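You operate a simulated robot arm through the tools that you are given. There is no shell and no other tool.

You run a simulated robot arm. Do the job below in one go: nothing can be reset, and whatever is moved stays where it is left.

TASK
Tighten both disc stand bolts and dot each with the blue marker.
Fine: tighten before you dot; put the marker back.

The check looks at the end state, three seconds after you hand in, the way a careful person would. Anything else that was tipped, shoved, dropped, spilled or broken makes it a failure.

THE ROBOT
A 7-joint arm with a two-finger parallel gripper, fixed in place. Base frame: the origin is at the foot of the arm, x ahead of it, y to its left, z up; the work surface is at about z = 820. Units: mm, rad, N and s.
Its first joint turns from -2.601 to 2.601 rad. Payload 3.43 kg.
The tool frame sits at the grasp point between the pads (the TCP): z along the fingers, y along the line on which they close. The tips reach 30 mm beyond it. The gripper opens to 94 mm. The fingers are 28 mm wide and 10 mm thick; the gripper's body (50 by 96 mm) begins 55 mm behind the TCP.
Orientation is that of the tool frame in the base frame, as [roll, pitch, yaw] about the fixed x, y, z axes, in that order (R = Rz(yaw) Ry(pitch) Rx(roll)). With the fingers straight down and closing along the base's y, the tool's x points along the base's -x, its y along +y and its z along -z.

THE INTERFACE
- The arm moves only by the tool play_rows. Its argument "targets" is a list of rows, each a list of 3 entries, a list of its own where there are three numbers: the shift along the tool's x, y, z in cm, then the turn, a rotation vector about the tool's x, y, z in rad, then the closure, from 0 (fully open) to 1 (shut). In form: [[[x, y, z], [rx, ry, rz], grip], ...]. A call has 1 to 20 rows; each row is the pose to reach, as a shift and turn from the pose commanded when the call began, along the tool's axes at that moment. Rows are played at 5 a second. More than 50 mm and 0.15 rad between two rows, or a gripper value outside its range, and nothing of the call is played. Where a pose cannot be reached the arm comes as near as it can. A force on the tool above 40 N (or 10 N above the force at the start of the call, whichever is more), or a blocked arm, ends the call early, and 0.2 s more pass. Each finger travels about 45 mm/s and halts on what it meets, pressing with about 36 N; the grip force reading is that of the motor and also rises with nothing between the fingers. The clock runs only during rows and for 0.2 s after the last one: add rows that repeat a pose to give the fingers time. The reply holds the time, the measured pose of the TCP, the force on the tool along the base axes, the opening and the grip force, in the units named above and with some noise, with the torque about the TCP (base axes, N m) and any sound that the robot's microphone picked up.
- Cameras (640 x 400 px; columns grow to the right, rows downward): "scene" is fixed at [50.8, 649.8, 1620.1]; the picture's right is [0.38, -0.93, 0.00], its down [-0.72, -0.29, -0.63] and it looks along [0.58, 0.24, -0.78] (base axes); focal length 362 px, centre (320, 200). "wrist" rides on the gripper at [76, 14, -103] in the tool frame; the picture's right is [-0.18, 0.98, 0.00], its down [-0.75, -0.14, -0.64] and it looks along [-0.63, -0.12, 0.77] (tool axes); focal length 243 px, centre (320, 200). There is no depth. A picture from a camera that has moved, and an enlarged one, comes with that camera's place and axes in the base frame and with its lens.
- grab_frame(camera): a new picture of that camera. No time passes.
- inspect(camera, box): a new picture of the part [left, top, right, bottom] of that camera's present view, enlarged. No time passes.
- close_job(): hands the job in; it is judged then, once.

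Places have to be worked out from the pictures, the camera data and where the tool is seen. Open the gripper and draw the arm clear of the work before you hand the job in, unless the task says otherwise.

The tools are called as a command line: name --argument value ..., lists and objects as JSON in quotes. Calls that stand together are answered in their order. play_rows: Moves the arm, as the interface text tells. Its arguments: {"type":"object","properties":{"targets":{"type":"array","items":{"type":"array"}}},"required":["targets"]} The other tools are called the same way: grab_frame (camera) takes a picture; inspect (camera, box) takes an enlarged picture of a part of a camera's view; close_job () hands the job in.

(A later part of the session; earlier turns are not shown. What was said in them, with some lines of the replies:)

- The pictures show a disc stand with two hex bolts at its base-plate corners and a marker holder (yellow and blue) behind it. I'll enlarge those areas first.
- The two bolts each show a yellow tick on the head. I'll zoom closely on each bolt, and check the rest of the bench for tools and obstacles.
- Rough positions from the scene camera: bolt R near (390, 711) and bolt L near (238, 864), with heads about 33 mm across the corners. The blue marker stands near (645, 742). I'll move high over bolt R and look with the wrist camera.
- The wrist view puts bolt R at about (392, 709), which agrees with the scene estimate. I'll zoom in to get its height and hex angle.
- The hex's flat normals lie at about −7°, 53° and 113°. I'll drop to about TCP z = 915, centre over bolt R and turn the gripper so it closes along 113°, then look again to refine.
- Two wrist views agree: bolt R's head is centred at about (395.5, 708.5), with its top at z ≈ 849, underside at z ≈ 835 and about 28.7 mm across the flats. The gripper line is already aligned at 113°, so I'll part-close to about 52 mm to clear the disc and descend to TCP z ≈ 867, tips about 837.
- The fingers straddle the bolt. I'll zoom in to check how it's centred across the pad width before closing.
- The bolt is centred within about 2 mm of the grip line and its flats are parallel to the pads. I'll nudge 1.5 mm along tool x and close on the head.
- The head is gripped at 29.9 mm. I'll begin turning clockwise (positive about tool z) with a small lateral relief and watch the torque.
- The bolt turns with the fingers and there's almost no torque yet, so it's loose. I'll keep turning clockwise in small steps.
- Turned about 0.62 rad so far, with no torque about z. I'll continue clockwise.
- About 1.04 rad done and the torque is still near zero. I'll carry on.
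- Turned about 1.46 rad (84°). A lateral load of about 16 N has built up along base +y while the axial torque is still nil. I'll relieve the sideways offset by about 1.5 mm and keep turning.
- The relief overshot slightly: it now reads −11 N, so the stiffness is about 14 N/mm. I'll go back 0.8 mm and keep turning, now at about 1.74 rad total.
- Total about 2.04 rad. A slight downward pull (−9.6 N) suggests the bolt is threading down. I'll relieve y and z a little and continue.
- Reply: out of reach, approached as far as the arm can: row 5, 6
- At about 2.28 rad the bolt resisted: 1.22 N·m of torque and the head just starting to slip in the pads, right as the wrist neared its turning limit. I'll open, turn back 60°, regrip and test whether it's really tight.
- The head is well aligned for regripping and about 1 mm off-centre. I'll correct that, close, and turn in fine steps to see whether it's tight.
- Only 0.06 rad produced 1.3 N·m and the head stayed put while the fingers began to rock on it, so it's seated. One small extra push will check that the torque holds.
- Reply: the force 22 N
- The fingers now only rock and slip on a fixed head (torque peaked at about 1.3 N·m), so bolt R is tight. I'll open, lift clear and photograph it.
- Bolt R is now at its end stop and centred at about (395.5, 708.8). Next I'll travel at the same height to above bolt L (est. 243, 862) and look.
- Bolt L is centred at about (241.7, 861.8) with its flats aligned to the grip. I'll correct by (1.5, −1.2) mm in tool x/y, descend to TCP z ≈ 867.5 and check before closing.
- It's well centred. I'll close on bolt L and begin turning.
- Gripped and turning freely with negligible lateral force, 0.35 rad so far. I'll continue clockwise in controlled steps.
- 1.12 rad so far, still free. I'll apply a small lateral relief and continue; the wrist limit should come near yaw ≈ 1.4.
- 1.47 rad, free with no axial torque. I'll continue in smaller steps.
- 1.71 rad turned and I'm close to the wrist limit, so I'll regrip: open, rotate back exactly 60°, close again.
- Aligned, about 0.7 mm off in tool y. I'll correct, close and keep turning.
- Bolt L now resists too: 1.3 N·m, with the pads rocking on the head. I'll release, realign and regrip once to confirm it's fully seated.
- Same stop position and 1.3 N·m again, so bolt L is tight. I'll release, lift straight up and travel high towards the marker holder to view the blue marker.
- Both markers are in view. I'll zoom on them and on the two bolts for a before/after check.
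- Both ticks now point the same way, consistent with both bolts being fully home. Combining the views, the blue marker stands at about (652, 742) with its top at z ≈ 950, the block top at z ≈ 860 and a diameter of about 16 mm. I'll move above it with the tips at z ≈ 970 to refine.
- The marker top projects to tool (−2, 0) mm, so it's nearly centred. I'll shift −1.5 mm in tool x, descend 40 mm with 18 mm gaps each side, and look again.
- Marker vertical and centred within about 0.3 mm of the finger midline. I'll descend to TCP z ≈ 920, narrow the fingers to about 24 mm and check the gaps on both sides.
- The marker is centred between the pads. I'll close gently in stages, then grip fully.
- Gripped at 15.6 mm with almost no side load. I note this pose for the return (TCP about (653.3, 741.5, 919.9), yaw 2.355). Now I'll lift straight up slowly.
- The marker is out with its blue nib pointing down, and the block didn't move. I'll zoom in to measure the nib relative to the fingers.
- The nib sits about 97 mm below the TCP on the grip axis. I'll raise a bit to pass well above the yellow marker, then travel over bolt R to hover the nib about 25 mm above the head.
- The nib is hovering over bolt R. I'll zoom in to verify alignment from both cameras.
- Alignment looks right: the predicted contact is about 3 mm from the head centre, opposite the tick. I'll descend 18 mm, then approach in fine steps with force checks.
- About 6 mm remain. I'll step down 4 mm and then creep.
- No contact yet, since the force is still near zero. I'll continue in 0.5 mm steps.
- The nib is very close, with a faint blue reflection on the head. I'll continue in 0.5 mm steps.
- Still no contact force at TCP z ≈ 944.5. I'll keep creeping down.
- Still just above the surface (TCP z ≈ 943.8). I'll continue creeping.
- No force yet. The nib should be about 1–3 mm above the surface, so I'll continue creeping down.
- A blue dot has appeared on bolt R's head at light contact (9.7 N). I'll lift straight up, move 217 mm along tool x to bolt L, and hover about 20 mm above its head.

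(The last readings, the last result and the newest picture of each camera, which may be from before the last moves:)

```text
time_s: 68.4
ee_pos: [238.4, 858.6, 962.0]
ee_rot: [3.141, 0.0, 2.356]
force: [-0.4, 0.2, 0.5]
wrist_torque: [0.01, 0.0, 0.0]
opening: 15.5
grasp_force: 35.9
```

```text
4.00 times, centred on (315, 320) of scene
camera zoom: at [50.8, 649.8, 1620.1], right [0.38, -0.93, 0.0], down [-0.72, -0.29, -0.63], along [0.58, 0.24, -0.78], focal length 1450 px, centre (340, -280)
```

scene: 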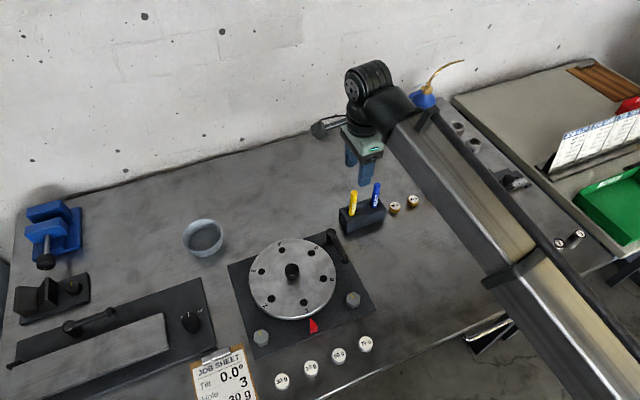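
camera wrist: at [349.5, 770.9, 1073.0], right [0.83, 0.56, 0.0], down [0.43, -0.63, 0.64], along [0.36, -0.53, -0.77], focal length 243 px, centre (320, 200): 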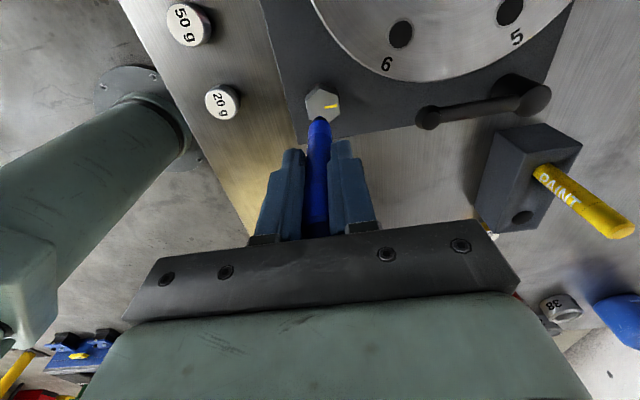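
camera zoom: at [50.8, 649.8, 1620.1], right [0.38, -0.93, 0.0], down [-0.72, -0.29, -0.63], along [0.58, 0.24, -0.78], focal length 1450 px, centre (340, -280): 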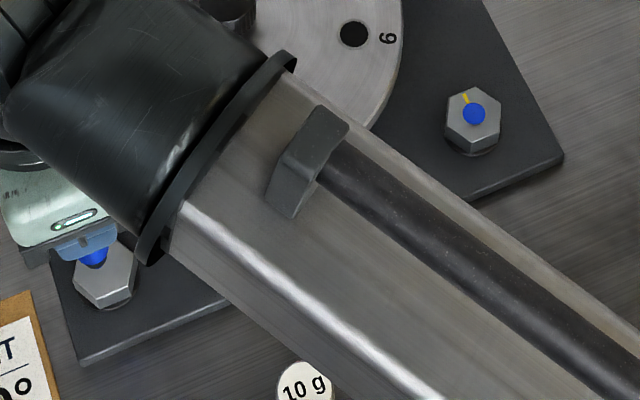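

Bolt R's dot is clear and near centre. Over bolt L the nib is aligned the same way, so I'll descend 15 mm and then creep.

play_rows --targets '[[[0, 0, 0.6], [0, 0, 0], 1], [[0, 0, 1.2], [0, 0, 0], 1], [[0, 0, 1.5], [0, 0, 0], 1], [[0, 0, 1.5], [0, 0, 0], 1]]'

play_rows --targets '[[[0, 0, 0.06], [0, 0, 0], 1], [[0, 0, 0.12], [0, 0, 0], 1], [[0, 0, 0.12], [0, 0, 0], 1]]'

inspect --camera "wrist" --box '[290, 90, 350, 135]'

```text
time_s: 69.4
ee_pos: [239.5, 860.1, 947.9]
ee_rot: [-3.141, -0.001, 2.355]
force: [0.8, -0.1, -0.8]
wrist_torque: [-0.01, 0.0, 0.0]
opening: 15.6
grasp_force: 36.3
```

```text
time_s: 70.2
ee_pos: [238.8, 860.0, 946.2]
ee_rot: [-3.141, -0.001, 2.354]
force: [0.1, -1.0, -0.2]
wrist_torque: [0.01, -0.01, 0.0]
opening: 15.7
grasp_force: 36.0
```

```text
8.89 times, centred on (320, 112) of wrist
camera zoom: at [195.9, 923.7, 1048.5], right [0.83, 0.56, 0.0], down [0.43, -0.63, 0.64], along [0.36, -0.53, -0.77], focal length 2157 px, centre (320, 978)
```

zoom: 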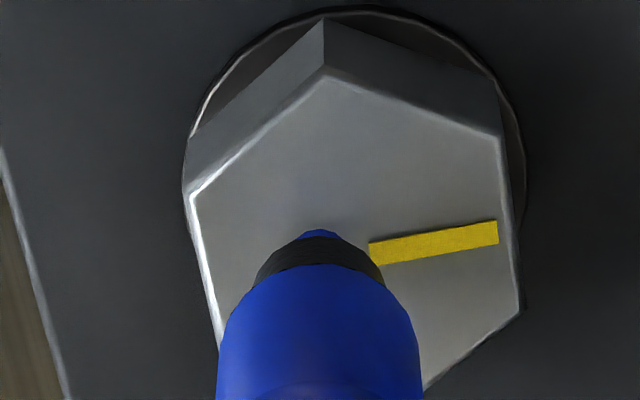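

About 3–4 mm to go. I'll continue in small steps with force checks.

play_rows --targets '[[[0, 0, 0.05], [0, 0, 0], 1], [[0, 0, 0.1], [0, 0, 0], 1], [[0, 0, 0.15], [0, 0, 0], 1], [[0, 0, 0.15], [0, 0, 0], 1]]'

play_rows --targets '[[[0, 0, 0.05], [0, 0, 0], 1], [[0, 0, 0.05], [0, 0, 0], 1]]'

inspect --camera "wrist" --box '[290, 90, 350, 135]'

```text
time_s: 71.2
ee_pos: [239.7, 859.8, 945.2]
ee_rot: [-3.141, -0.001, 2.354]
force: [-0.7, -0.7, -0.1]
wrist_torque: [0.01, 0.03, -0.01]
opening: 15.5
grasp_force: 35.6
```

```text
time_s: 71.8
ee_pos: [238.2, 859.0, 943.3]
ee_rot: [-3.141, -0.001, 2.354]
force: [-0.7, 0.4, -0.5]
wrist_torque: [0.0, 0.05, 0.03]
opening: 15.8
grasp_force: 36.0
```

```text
8.89 times, centred on (320, 112) of wrist
camera zoom: at [196.1, 923.8, 1046.4], right [0.83, 0.56, 0.0], down [0.43, -0.63, 0.64], along [0.36, -0.53, -0.77], focal length 2157 px, centre (320, 978)
```

zoom: 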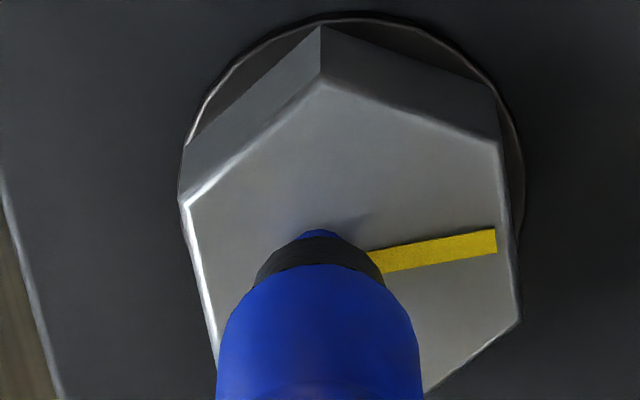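

The nib is nearly touching; its reflection is visible. A few more 0.5 mm steps.

play_rows --targets '[[[0, 0, 0.05], [0, 0, 0], 1], [[0, 0, 0.05], [0, 0, 0], 1]]'

play_rows --targets '[[[0, 0, 0.05], [0, 0, 0], 1], [[0, 0, 0.05], [0, 0, 0], 1]]'

inspect --camera "wrist" --box '[290, 90, 350, 135]'

```text
time_s: 72.4
ee_pos: [238.9, 860.6, 943.8]
ee_rot: [3.141, 0.0, 2.355]
force: [-0.4, 0.1, 0.0]
wrist_torque: [0.01, 0.03, 0.02]
opening: 15.6
grasp_force: 35.8
```

```text
time_s: 73.0
ee_pos: [239.2, 860.1, 943.4]
ee_rot: [3.141, 0.001, 2.354]
force: [0.3, 0.5, 0.2]
wrist_torque: [0.0, 0.03, -0.01]
opening: 15.8
grasp_force: 36.4
```

```text
8.89 times, centred on (320, 112) of wrist
camera zoom: at [196.3, 923.8, 1045.7], right [0.83, 0.56, 0.0], down [0.43, -0.63, 0.64], along [0.36, -0.53, -0.77], focal length 2157 px, centre (320, 978)
```

zoom: 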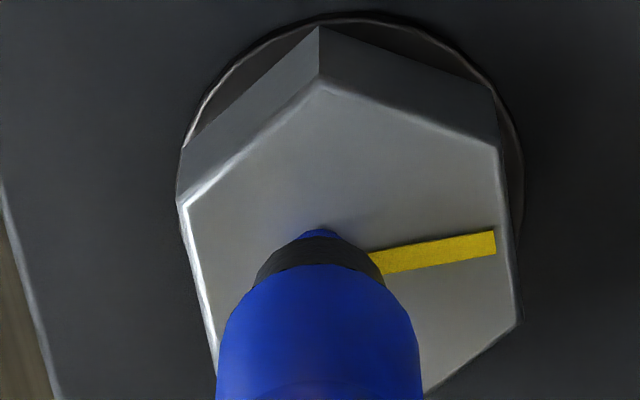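

Still no contact force. Two more 0.5 mm steps.

play_rows --targets '[[[0, 0, 0.05], [0, 0, 0], 1], [[0, 0, 0.05], [0, 0, 0], 1]]'

play_rows --targets '[[[0, 0, 0.05], [0, 0, 0], 1], [[0, 0, 0.05], [0, 0, 0], 1]]'

inspect --camera "wrist" --box '[290, 90, 350, 135]'

```text
time_s: 73.6
ee_pos: [239.8, 860.1, 943.6]
ee_rot: [3.142, -0.001, 2.355]
force: [0.1, -0.4, 2.0]
wrist_torque: [0.02, 0.01, 0.01]
opening: 15.3
grasp_force: 36.1
```

```text
time_s: 74.2
ee_pos: [239.2, 859.7, 942.7]
ee_rot: [-3.141, 0.002, 2.354]
force: [-0.1, 0.2, 8.9]
wrist_torque: [-0.03, -0.01, 0.02]
opening: 15.7
grasp_force: 36.0
```

```text
8.89 times, centred on (320, 112) of wrist
camera zoom: at [196.3, 923.7, 1045.3], right [0.83, 0.56, 0.0], down [0.43, -0.63, 0.64], along [0.36, -0.53, -0.77], focal length 2157 px, centre (320, 978)
```

zoom: 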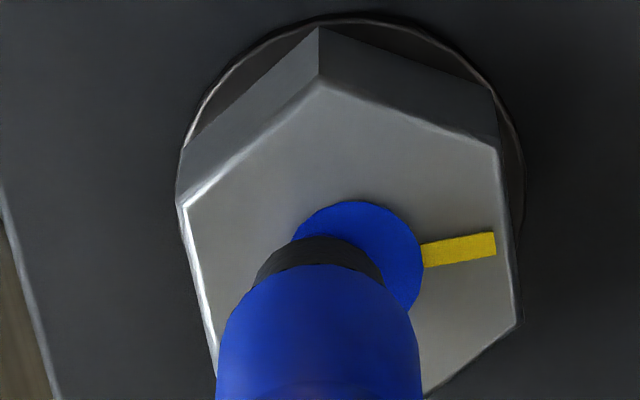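

Bolt L is dotted too. I'll lift, then retrace the commanded shift (−37.6, +20.88 cm in tool x, y) at height, back to above the marker hole.

play_rows --targets '[[[0, 0, -0.3], [0, 0, 0], 1], [[0, 0, -2], [0, 0, 0], 1], [[0, 0, -6], [0, 0, 0], 1], [[0, 0, -10], [0, 0, 0], 1], [[0, 0, -14], [0, 0, 0], 1], [[-3.42, 1.9, -14], [0, 0, 0], 1], [[-6.84, 3.8, -14], [0, 0, 0], 1], [[-10.26, 5.7, -14], [0, 0, 0], 1], [[-13.68, 7.6, -14], [0, 0, 0], 1], [[-17.1, 9.5, -14], [0, 0, 0], 1], [[-20.5, 11.4, -14], [0, 0, 0], 1], [[-23.93, 13.29, -14], [0, 0, 0], 1], [[-27.35, 15.19, -14], [0, 0, 0], 1], [[-30.77, 17.09, -14], [0, 0, 0], 1], [[-34.19, 18.99, -14], [0, 0, 0], 1], [[-37.6, 20.88, -14], [0, 0, 0], 1], [[-37.6, 20.88, -14], [0, 0, 0], 1]]'

grab_frame --camera "scene"

inspect --camera "wrist" --box '[260, 60, 380, 160]'

inspect --camera "scene" --box '[235, 270, 395, 370]'

```text
time_s: 77.8
ee_pos: [650.7, 740.8, 1081.9]
ee_rot: [-3.14, -0.001, 2.354]
force: [0.0, 0.5, -0.6]
wrist_torque: [-0.02, 0.0, -0.01]
opening: 15.4
grasp_force: 36.2
```

```text
taken
```

scene: 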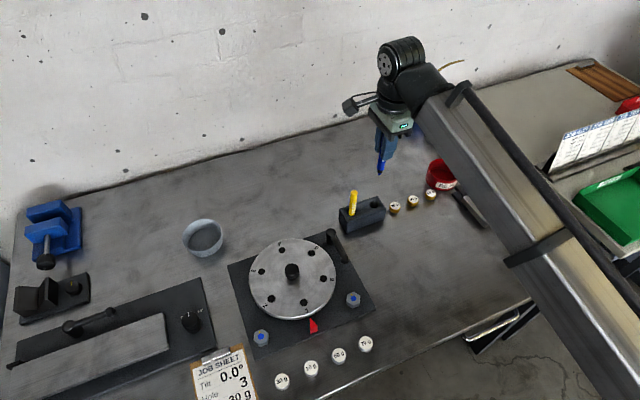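

```text
4.00 times, centred on (320, 110) of wrist
camera zoom: at [608.7, 804.7, 1184.6], right [0.83, 0.56, 0.0], down [0.43, -0.63, 0.64], along [0.36, -0.53, -0.77], focal length 970 px, centre (320, 560)
```

zoom: 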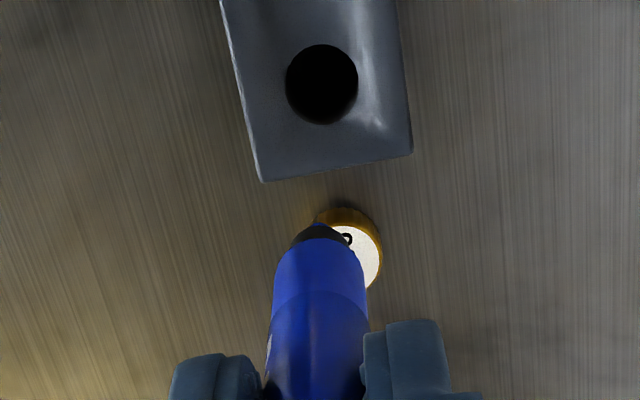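

```text
4.00 times, centred on (315, 320) of scene
camera zoom: at [50.8, 649.8, 1620.1], right [0.38, -0.93, 0.0], down [-0.72, -0.29, -0.63], along [0.58, 0.24, -0.78], focal length 1450 px, centre (340, -280)
```

zoom: 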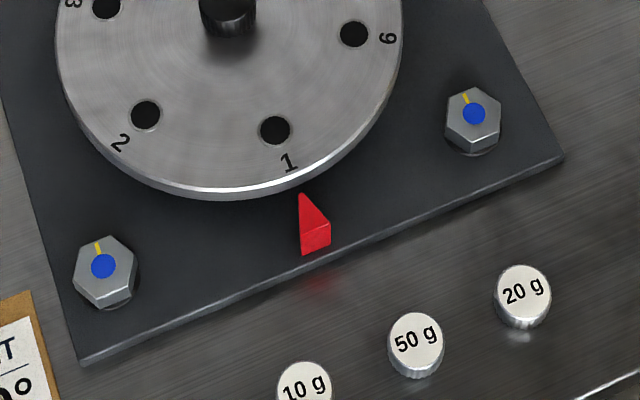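

Both dots are clean. Now I'll lower to bring the nib about 20 mm above the holder and check the hole alignment.

play_rows --targets '[[[0, 0, 2.5], [0, 0, 0], 1], [[0, 0, 5], [0, 0, 0], 1], [[0, 0, 7.5], [0, 0, 0], 1], [[0, 0, 10], [0, 0, 0], 1], [[0, 0, 10], [0, 0, 0], 1]]'

inspect --camera "wrist" --box '[260, 60, 380, 160]'

inspect --camera "scene" --box '[340, 160, 410, 240]'

```text
time_s: 79.0
ee_pos: [650.5, 741.6, 982.2]
ee_rot: [-3.141, 0.0, 2.355]
force: [-0.3, 0.4, 0.2]
wrist_torque: [0.0, 0.01, -0.01]
opening: 15.7
grasp_force: 35.8
```

```text
4.00 times, centred on (320, 110) of wrist
camera zoom: at [608.2, 805.7, 1084.8], right [0.83, 0.56, 0.0], down [0.43, -0.63, 0.64], along [0.36, -0.53, -0.77], focal length 970 px, centre (320, 560)
```

zoom: 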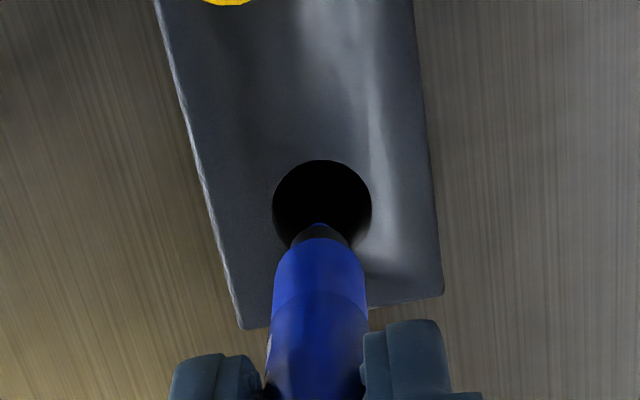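

```text
5.00 times, centred on (375, 200) of scene
camera zoom: at [50.8, 649.8, 1620.1], right [0.38, -0.93, 0.0], down [-0.72, -0.29, -0.63], along [0.58, 0.24, -0.78], focal length 1813 px, centre (45, 200)
```

zoom: 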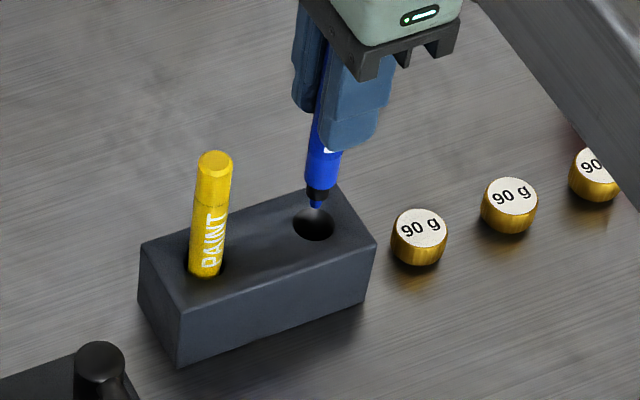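

The hole centre looks about 2–3 mm further along −x of the tool, with about 3.5 mm clearance all round. I'll shift −1.5 mm in x and +0.3 mm in y, then lower 28 mm into the hole mouth, watching the force.

play_rows --targets '[[[-0.15, 0.03, 0], [0, 0, 0], 1], [[-0.15, 0.03, 0.8], [0, 0, 0], 1], [[-0.15, 0.03, 1.6], [0, 0, 0], 1], [[-0.15, 0.03, 2.2], [0, 0, 0], 1], [[-0.15, 0.03, 2.8], [0, 0, 0], 1], [[-0.15, 0.03, 2.8], [0, 0, 0], 1]]'

inspect --camera "wrist" --box '[260, 60, 380, 160]'

inspect --camera "scene" --box '[340, 160, 410, 240]'

```text
time_s: 80.4
ee_pos: [653.0, 738.9, 955.0]
ee_rot: [-3.141, 0.0, 2.354]
force: [0.0, -0.1, 0.6]
wrist_torque: [0.02, 0.0, -0.01]
opening: 15.6
grasp_force: 35.9
```

```text
4.00 times, centred on (320, 110) of wrist
camera zoom: at [610.6, 804.4, 1056.8], right [0.83, 0.56, 0.0], down [0.43, -0.63, 0.64], along [0.36, -0.53, -0.77], focal length 970 px, centre (320, 560)
```

zoom: 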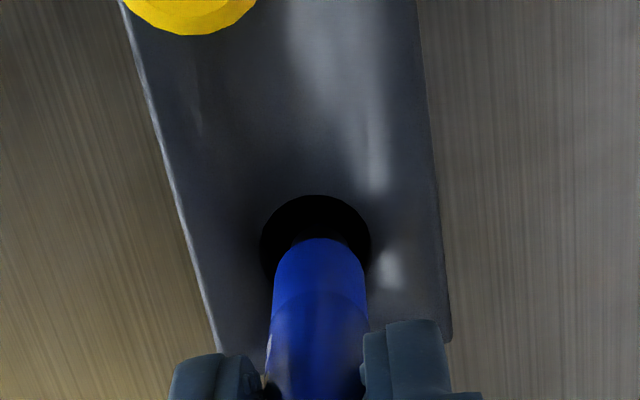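

```text
5.00 times, centred on (375, 200) of scene
camera zoom: at [50.8, 649.8, 1620.1], right [0.38, -0.93, 0.0], down [-0.72, -0.29, -0.63], along [0.58, 0.24, -0.78], focal length 1813 px, centre (45, 200)
```

zoom: 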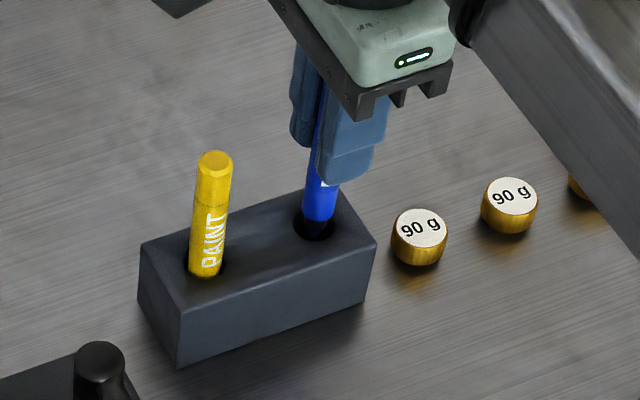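

The nib is inside the hole with no contact force. I'll nudge −0.5 mm in y and lower another 28 mm.

play_rows --targets '[[[0, -0.05, 0.3], [0, 0, 0], 1], [[0, -0.05, 0.9], [0, 0, 0], 1], [[0, -0.05, 1.5], [0, 0, 0], 1], [[0, -0.05, 2.1], [0, 0, 0], 1], [[0, -0.05, 2.5], [0, 0, 0], 1], [[0, -0.05, 2.8], [0, 0, 0], 1], [[0, -0.05, 2.8], [0, 0, 0], 1]]'

inspect --camera "wrist" --box '[240, 60, 400, 180]'

inspect --camera "scene" --box '[340, 160, 410, 240]'

```text
time_s: 82.0
ee_pos: [653.0, 740.1, 926.9]
ee_rot: [3.141, 0.0, 2.355]
force: [-0.4, 0.1, 0.0]
wrist_torque: [0.02, -0.01, 0.03]
opening: 15.4
grasp_force: 36.7
```

```text
3.33 times, centred on (320, 120) of wrist
camera zoom: at [609.9, 803.7, 1028.6], right [0.83, 0.56, 0.0], down [0.43, -0.63, 0.64], along [0.36, -0.53, -0.77], focal length 809 px, centre (320, 467)
```

zoom: 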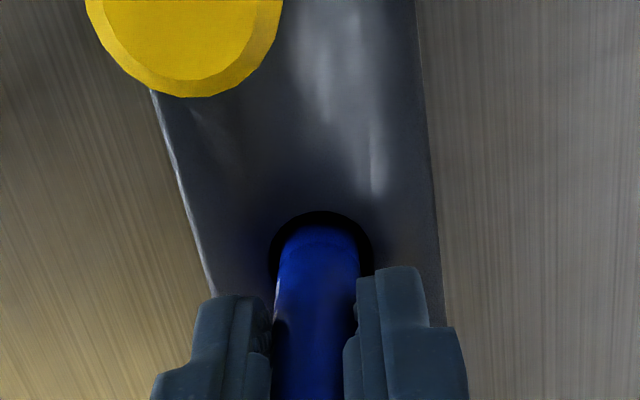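

```text
5.00 times, centred on (375, 200) of scene
camera zoom: at [50.8, 649.8, 1620.1], right [0.38, -0.93, 0.0], down [-0.72, -0.29, -0.63], along [0.58, 0.24, -0.78], focal length 1813 px, centre (45, 200)
```

zoom: 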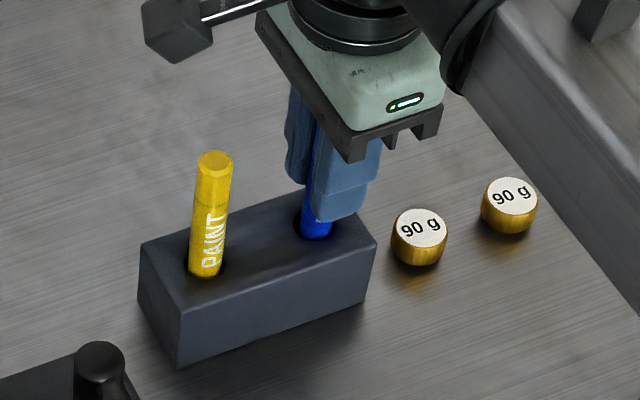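

It's centred in the hole, no load, and about 5 mm above the original seat. I'll creep down to seat it.

play_rows --targets '[[[0, 0, 0.1], [0, 0, 0], 1], [[0, 0, 0.2], [0, 0, 0], 1], [[0, 0, 0.3], [0, 0, 0], 1], [[0, 0, 0.4], [0, 0, 0], 1], [[0, 0, 0.4], [0, 0, 0], 1]]'

play_rows --targets '[[[0, 0, 0.06], [0, 0, 0], 1], [[0, 0, 0.06], [0, 0, 0], 1]]'

play_rows --targets '[[[0, 0, 0.05], [0, 0, 0], 1], [[0, 0, 0.05], [0, 0, 0], 1]]'

```text
time_s: 83.2
ee_pos: [653.3, 739.6, 921.5]
ee_rot: [-3.141, 0.0, 2.355]
force: [0.3, -0.3, 0.4]
wrist_torque: [0.01, 0.0, -0.06]
opening: 15.4
grasp_force: 36.2
```

```text
time_s: 83.8
ee_pos: [653.1, 739.6, 922.6]
ee_rot: [-3.141, 0.0, 2.354]
force: [-0.7, -0.6, -0.1]
wrist_torque: [0.0, -0.01, -0.01]
opening: 15.8
grasp_force: 36.5
```

```text
time_s: 84.4
ee_pos: [653.4, 740.3, 921.2]
ee_rot: [3.141, 0.0, 2.355]
force: [-0.4, -0.2, -1.0]
wrist_torque: [0.0, 0.0, -0.03]
opening: 15.9
grasp_force: 36.3
```

At nearly the original height there's still no seating force. I'll take two more half-millimetre steps.

play_rows --targets '[[[0, 0, 0.05], [0, 0, 0], 1], [[0, 0, 0.05], [0, 0, 0], 1]]'

play_rows --targets '[[[0, 0, 0.05], [0, 0, 0], 1], [[0, 0, 0.05], [0, 0, 0], 1]]'

inspect --camera "wrist" --box '[240, 60, 400, 180]'

```text
time_s: 85.0
ee_pos: [653.2, 739.7, 921.4]
ee_rot: [-3.141, -0.001, 2.353]
force: [0.1, -0.8, -1.1]
wrist_torque: [0.0, 0.02, 0.01]
opening: 15.7
grasp_force: 36.3
```

```text
time_s: 85.6
ee_pos: [653.2, 739.3, 920.2]
ee_rot: [-3.141, 0.0, 2.354]
force: [-0.5, 0.4, 1.3]
wrist_torque: [0.02, 0.01, -0.03]
opening: 15.4
grasp_force: 36.3
```

```text
3.33 times, centred on (320, 120) of wrist
camera zoom: at [610.3, 803.8, 1022.9], right [0.83, 0.56, 0.0], down [0.43, -0.63, 0.64], along [0.36, -0.53, -0.77], focal length 809 px, centre (320, 467)
```

zoom: 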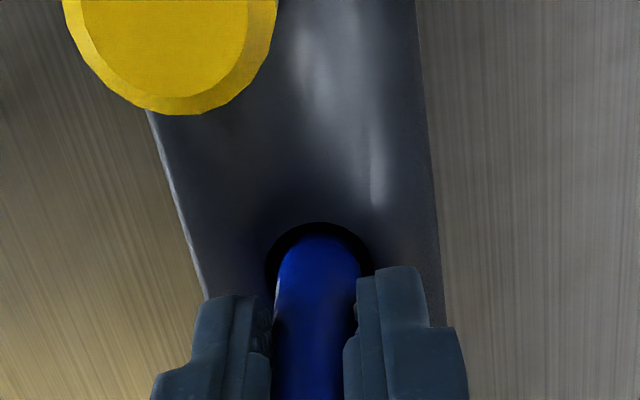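

The reading of about 1.3 N suggests it's just seated. I'll open the fingers gently and check that the marker stands free before withdrawing.

play_rows --targets '[[[0, 0, 0], [0, 0, 0], 0.8], [[0, 0, 0], [0, 0, 0], 0.7], [[0, 0, 0], [0, 0, 0], 0.6], [[0, 0, 0], [0, 0, 0], 0.5], [[0, 0, 0], [0, 0, 0], 0.5]]'

inspect --camera "wrist" --box '[240, 60, 400, 230]'

inspect --camera "scene" --box '[340, 160, 410, 240]'

```text
time_s: 86.8
ee_pos: [652.8, 739.8, 921.1]
ee_rot: [3.141, -0.001, 2.354]
force: [0.6, -0.1, -0.9]
wrist_torque: [-0.03, 0.04, 0.0]
opening: 47.2
grasp_force: 0.0
```

```text
2.35 times, centred on (320, 145) of wrist
camera zoom: at [610.3, 803.7, 1022.7], right [0.83, 0.56, 0.0], down [0.43, -0.63, 0.64], along [0.36, -0.53, -0.77], focal length 571 px, centre (320, 329)
```

zoom: 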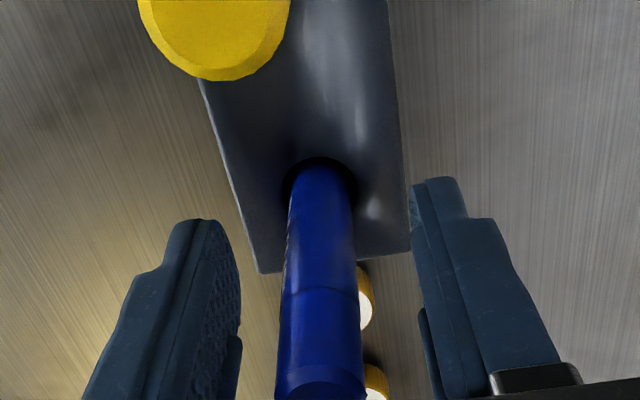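

```text
5.00 times, centred on (375, 200) of scene
camera zoom: at [50.8, 649.8, 1620.1], right [0.38, -0.93, 0.0], down [-0.72, -0.29, -0.63], along [0.58, 0.24, -0.78], focal length 1813 px, centre (45, 200)
```

zoom: 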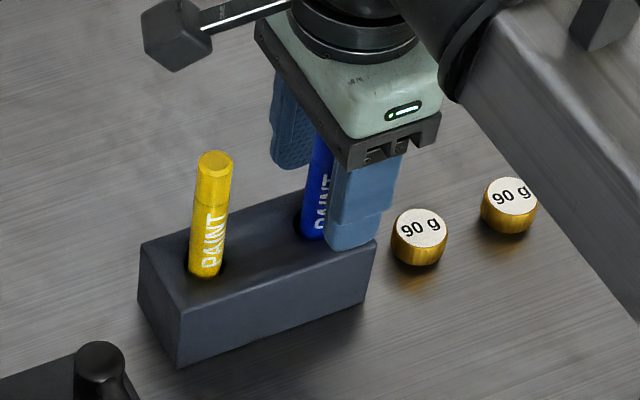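

The marker stands free in its hole between the open fingers. I'll withdraw straight up 16 cm, then open fully and move back towards the starting area, clear of the work.

play_rows --targets '[[[0, 0, -1], [0, 0, 0], 0.5], [[0, 0, -3], [0, 0, 0], 0.5], [[0, 0, -6], [0, 0, 0], 0.5], [[0, 0, -10], [0, 0, 0], 0.5], [[0, 0, -14], [0, 0, 0], 0.5], [[0, 0, -18], [0, 0, 0], 0.2], [[0, 0, -22], [0, 0, 0], 0], [[0, 0, -25], [0, 0, 0], 0], [[0, 0, -25], [0, 0, 0], 0]]'

grab_frame --camera "scene"

inspect --camera "scene" --box '[330, 160, 430, 240]'

inspect --camera "scene" --box '[225, 225, 385, 360]'

```text
time_s: 88.8
ee_pos: [652.6, 739.7, 1170.5]
ee_rot: [-3.141, 0.001, 2.355]
force: [0.0, -0.3, 1.6]
wrist_torque: [0.01, -0.04, 0.0]
opening: 94.1
grasp_force: 0.2
```

```text
taken
```

scene: 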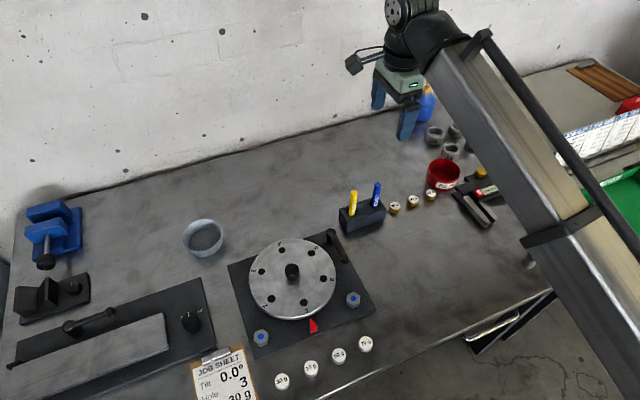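

```text
5.00 times, centred on (380, 200) of scene
camera zoom: at [50.8, 649.8, 1620.1], right [0.38, -0.93, 0.0], down [-0.72, -0.29, -0.63], along [0.58, 0.24, -0.78], focal length 1813 px, centre (20, 200)
```

zoom: 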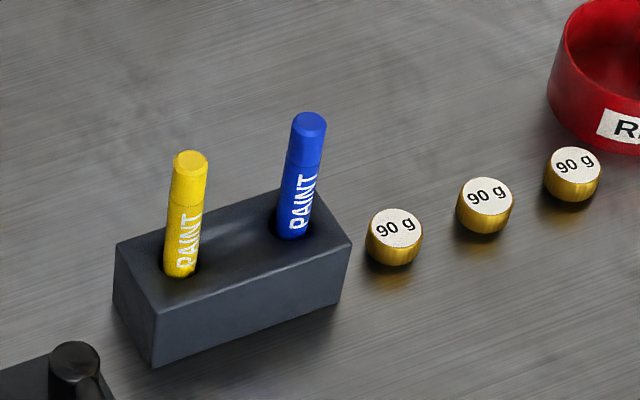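

```text
2.96 times, centred on (305, 292) of scene
camera zoom: at [50.8, 649.8, 1620.1], right [0.38, -0.93, 0.0], down [-0.72, -0.29, -0.63], along [0.58, 0.24, -0.78], focal length 1074 px, centre (364, -74)
```

zoom: 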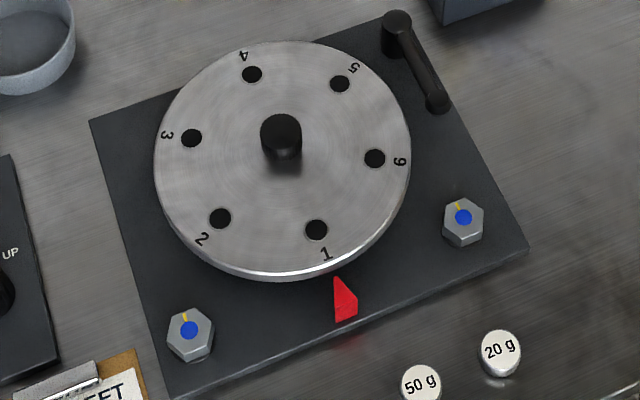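

Everything checks out. Both bolts are home and carry a single blue dot, the blue marker is upright in its own hole, and the disc, weights and other items haven't moved. The gripper is open and well above the work, so I'm handing in.

close_job

```text
The job is handed in.
```

Both disc stand bolts are tightened and each has one blue dot on its head. The blue marker is back upright in its hole in the holder.

- **Tightening:** I turned each bolt clockwise with the gripper until it stopped. The right bolt took about 130° and the left about 115°. A fresh grip on each met firm resistance at about 1.3 N·m and the head did not move. That is about the most the fingers can apply before they slip on the head.
- **Dots:** I made both dots after tightening, with light contact of about 9–10 N near the middle of each head. They cover part of the yellow tick but are clearly visible.
- **Surroundings:** the last pictures show the disc still at hole 1, and the yellow marker, holder and weights where they were.

I left the gripper open, about 220 mm above the marker holder.
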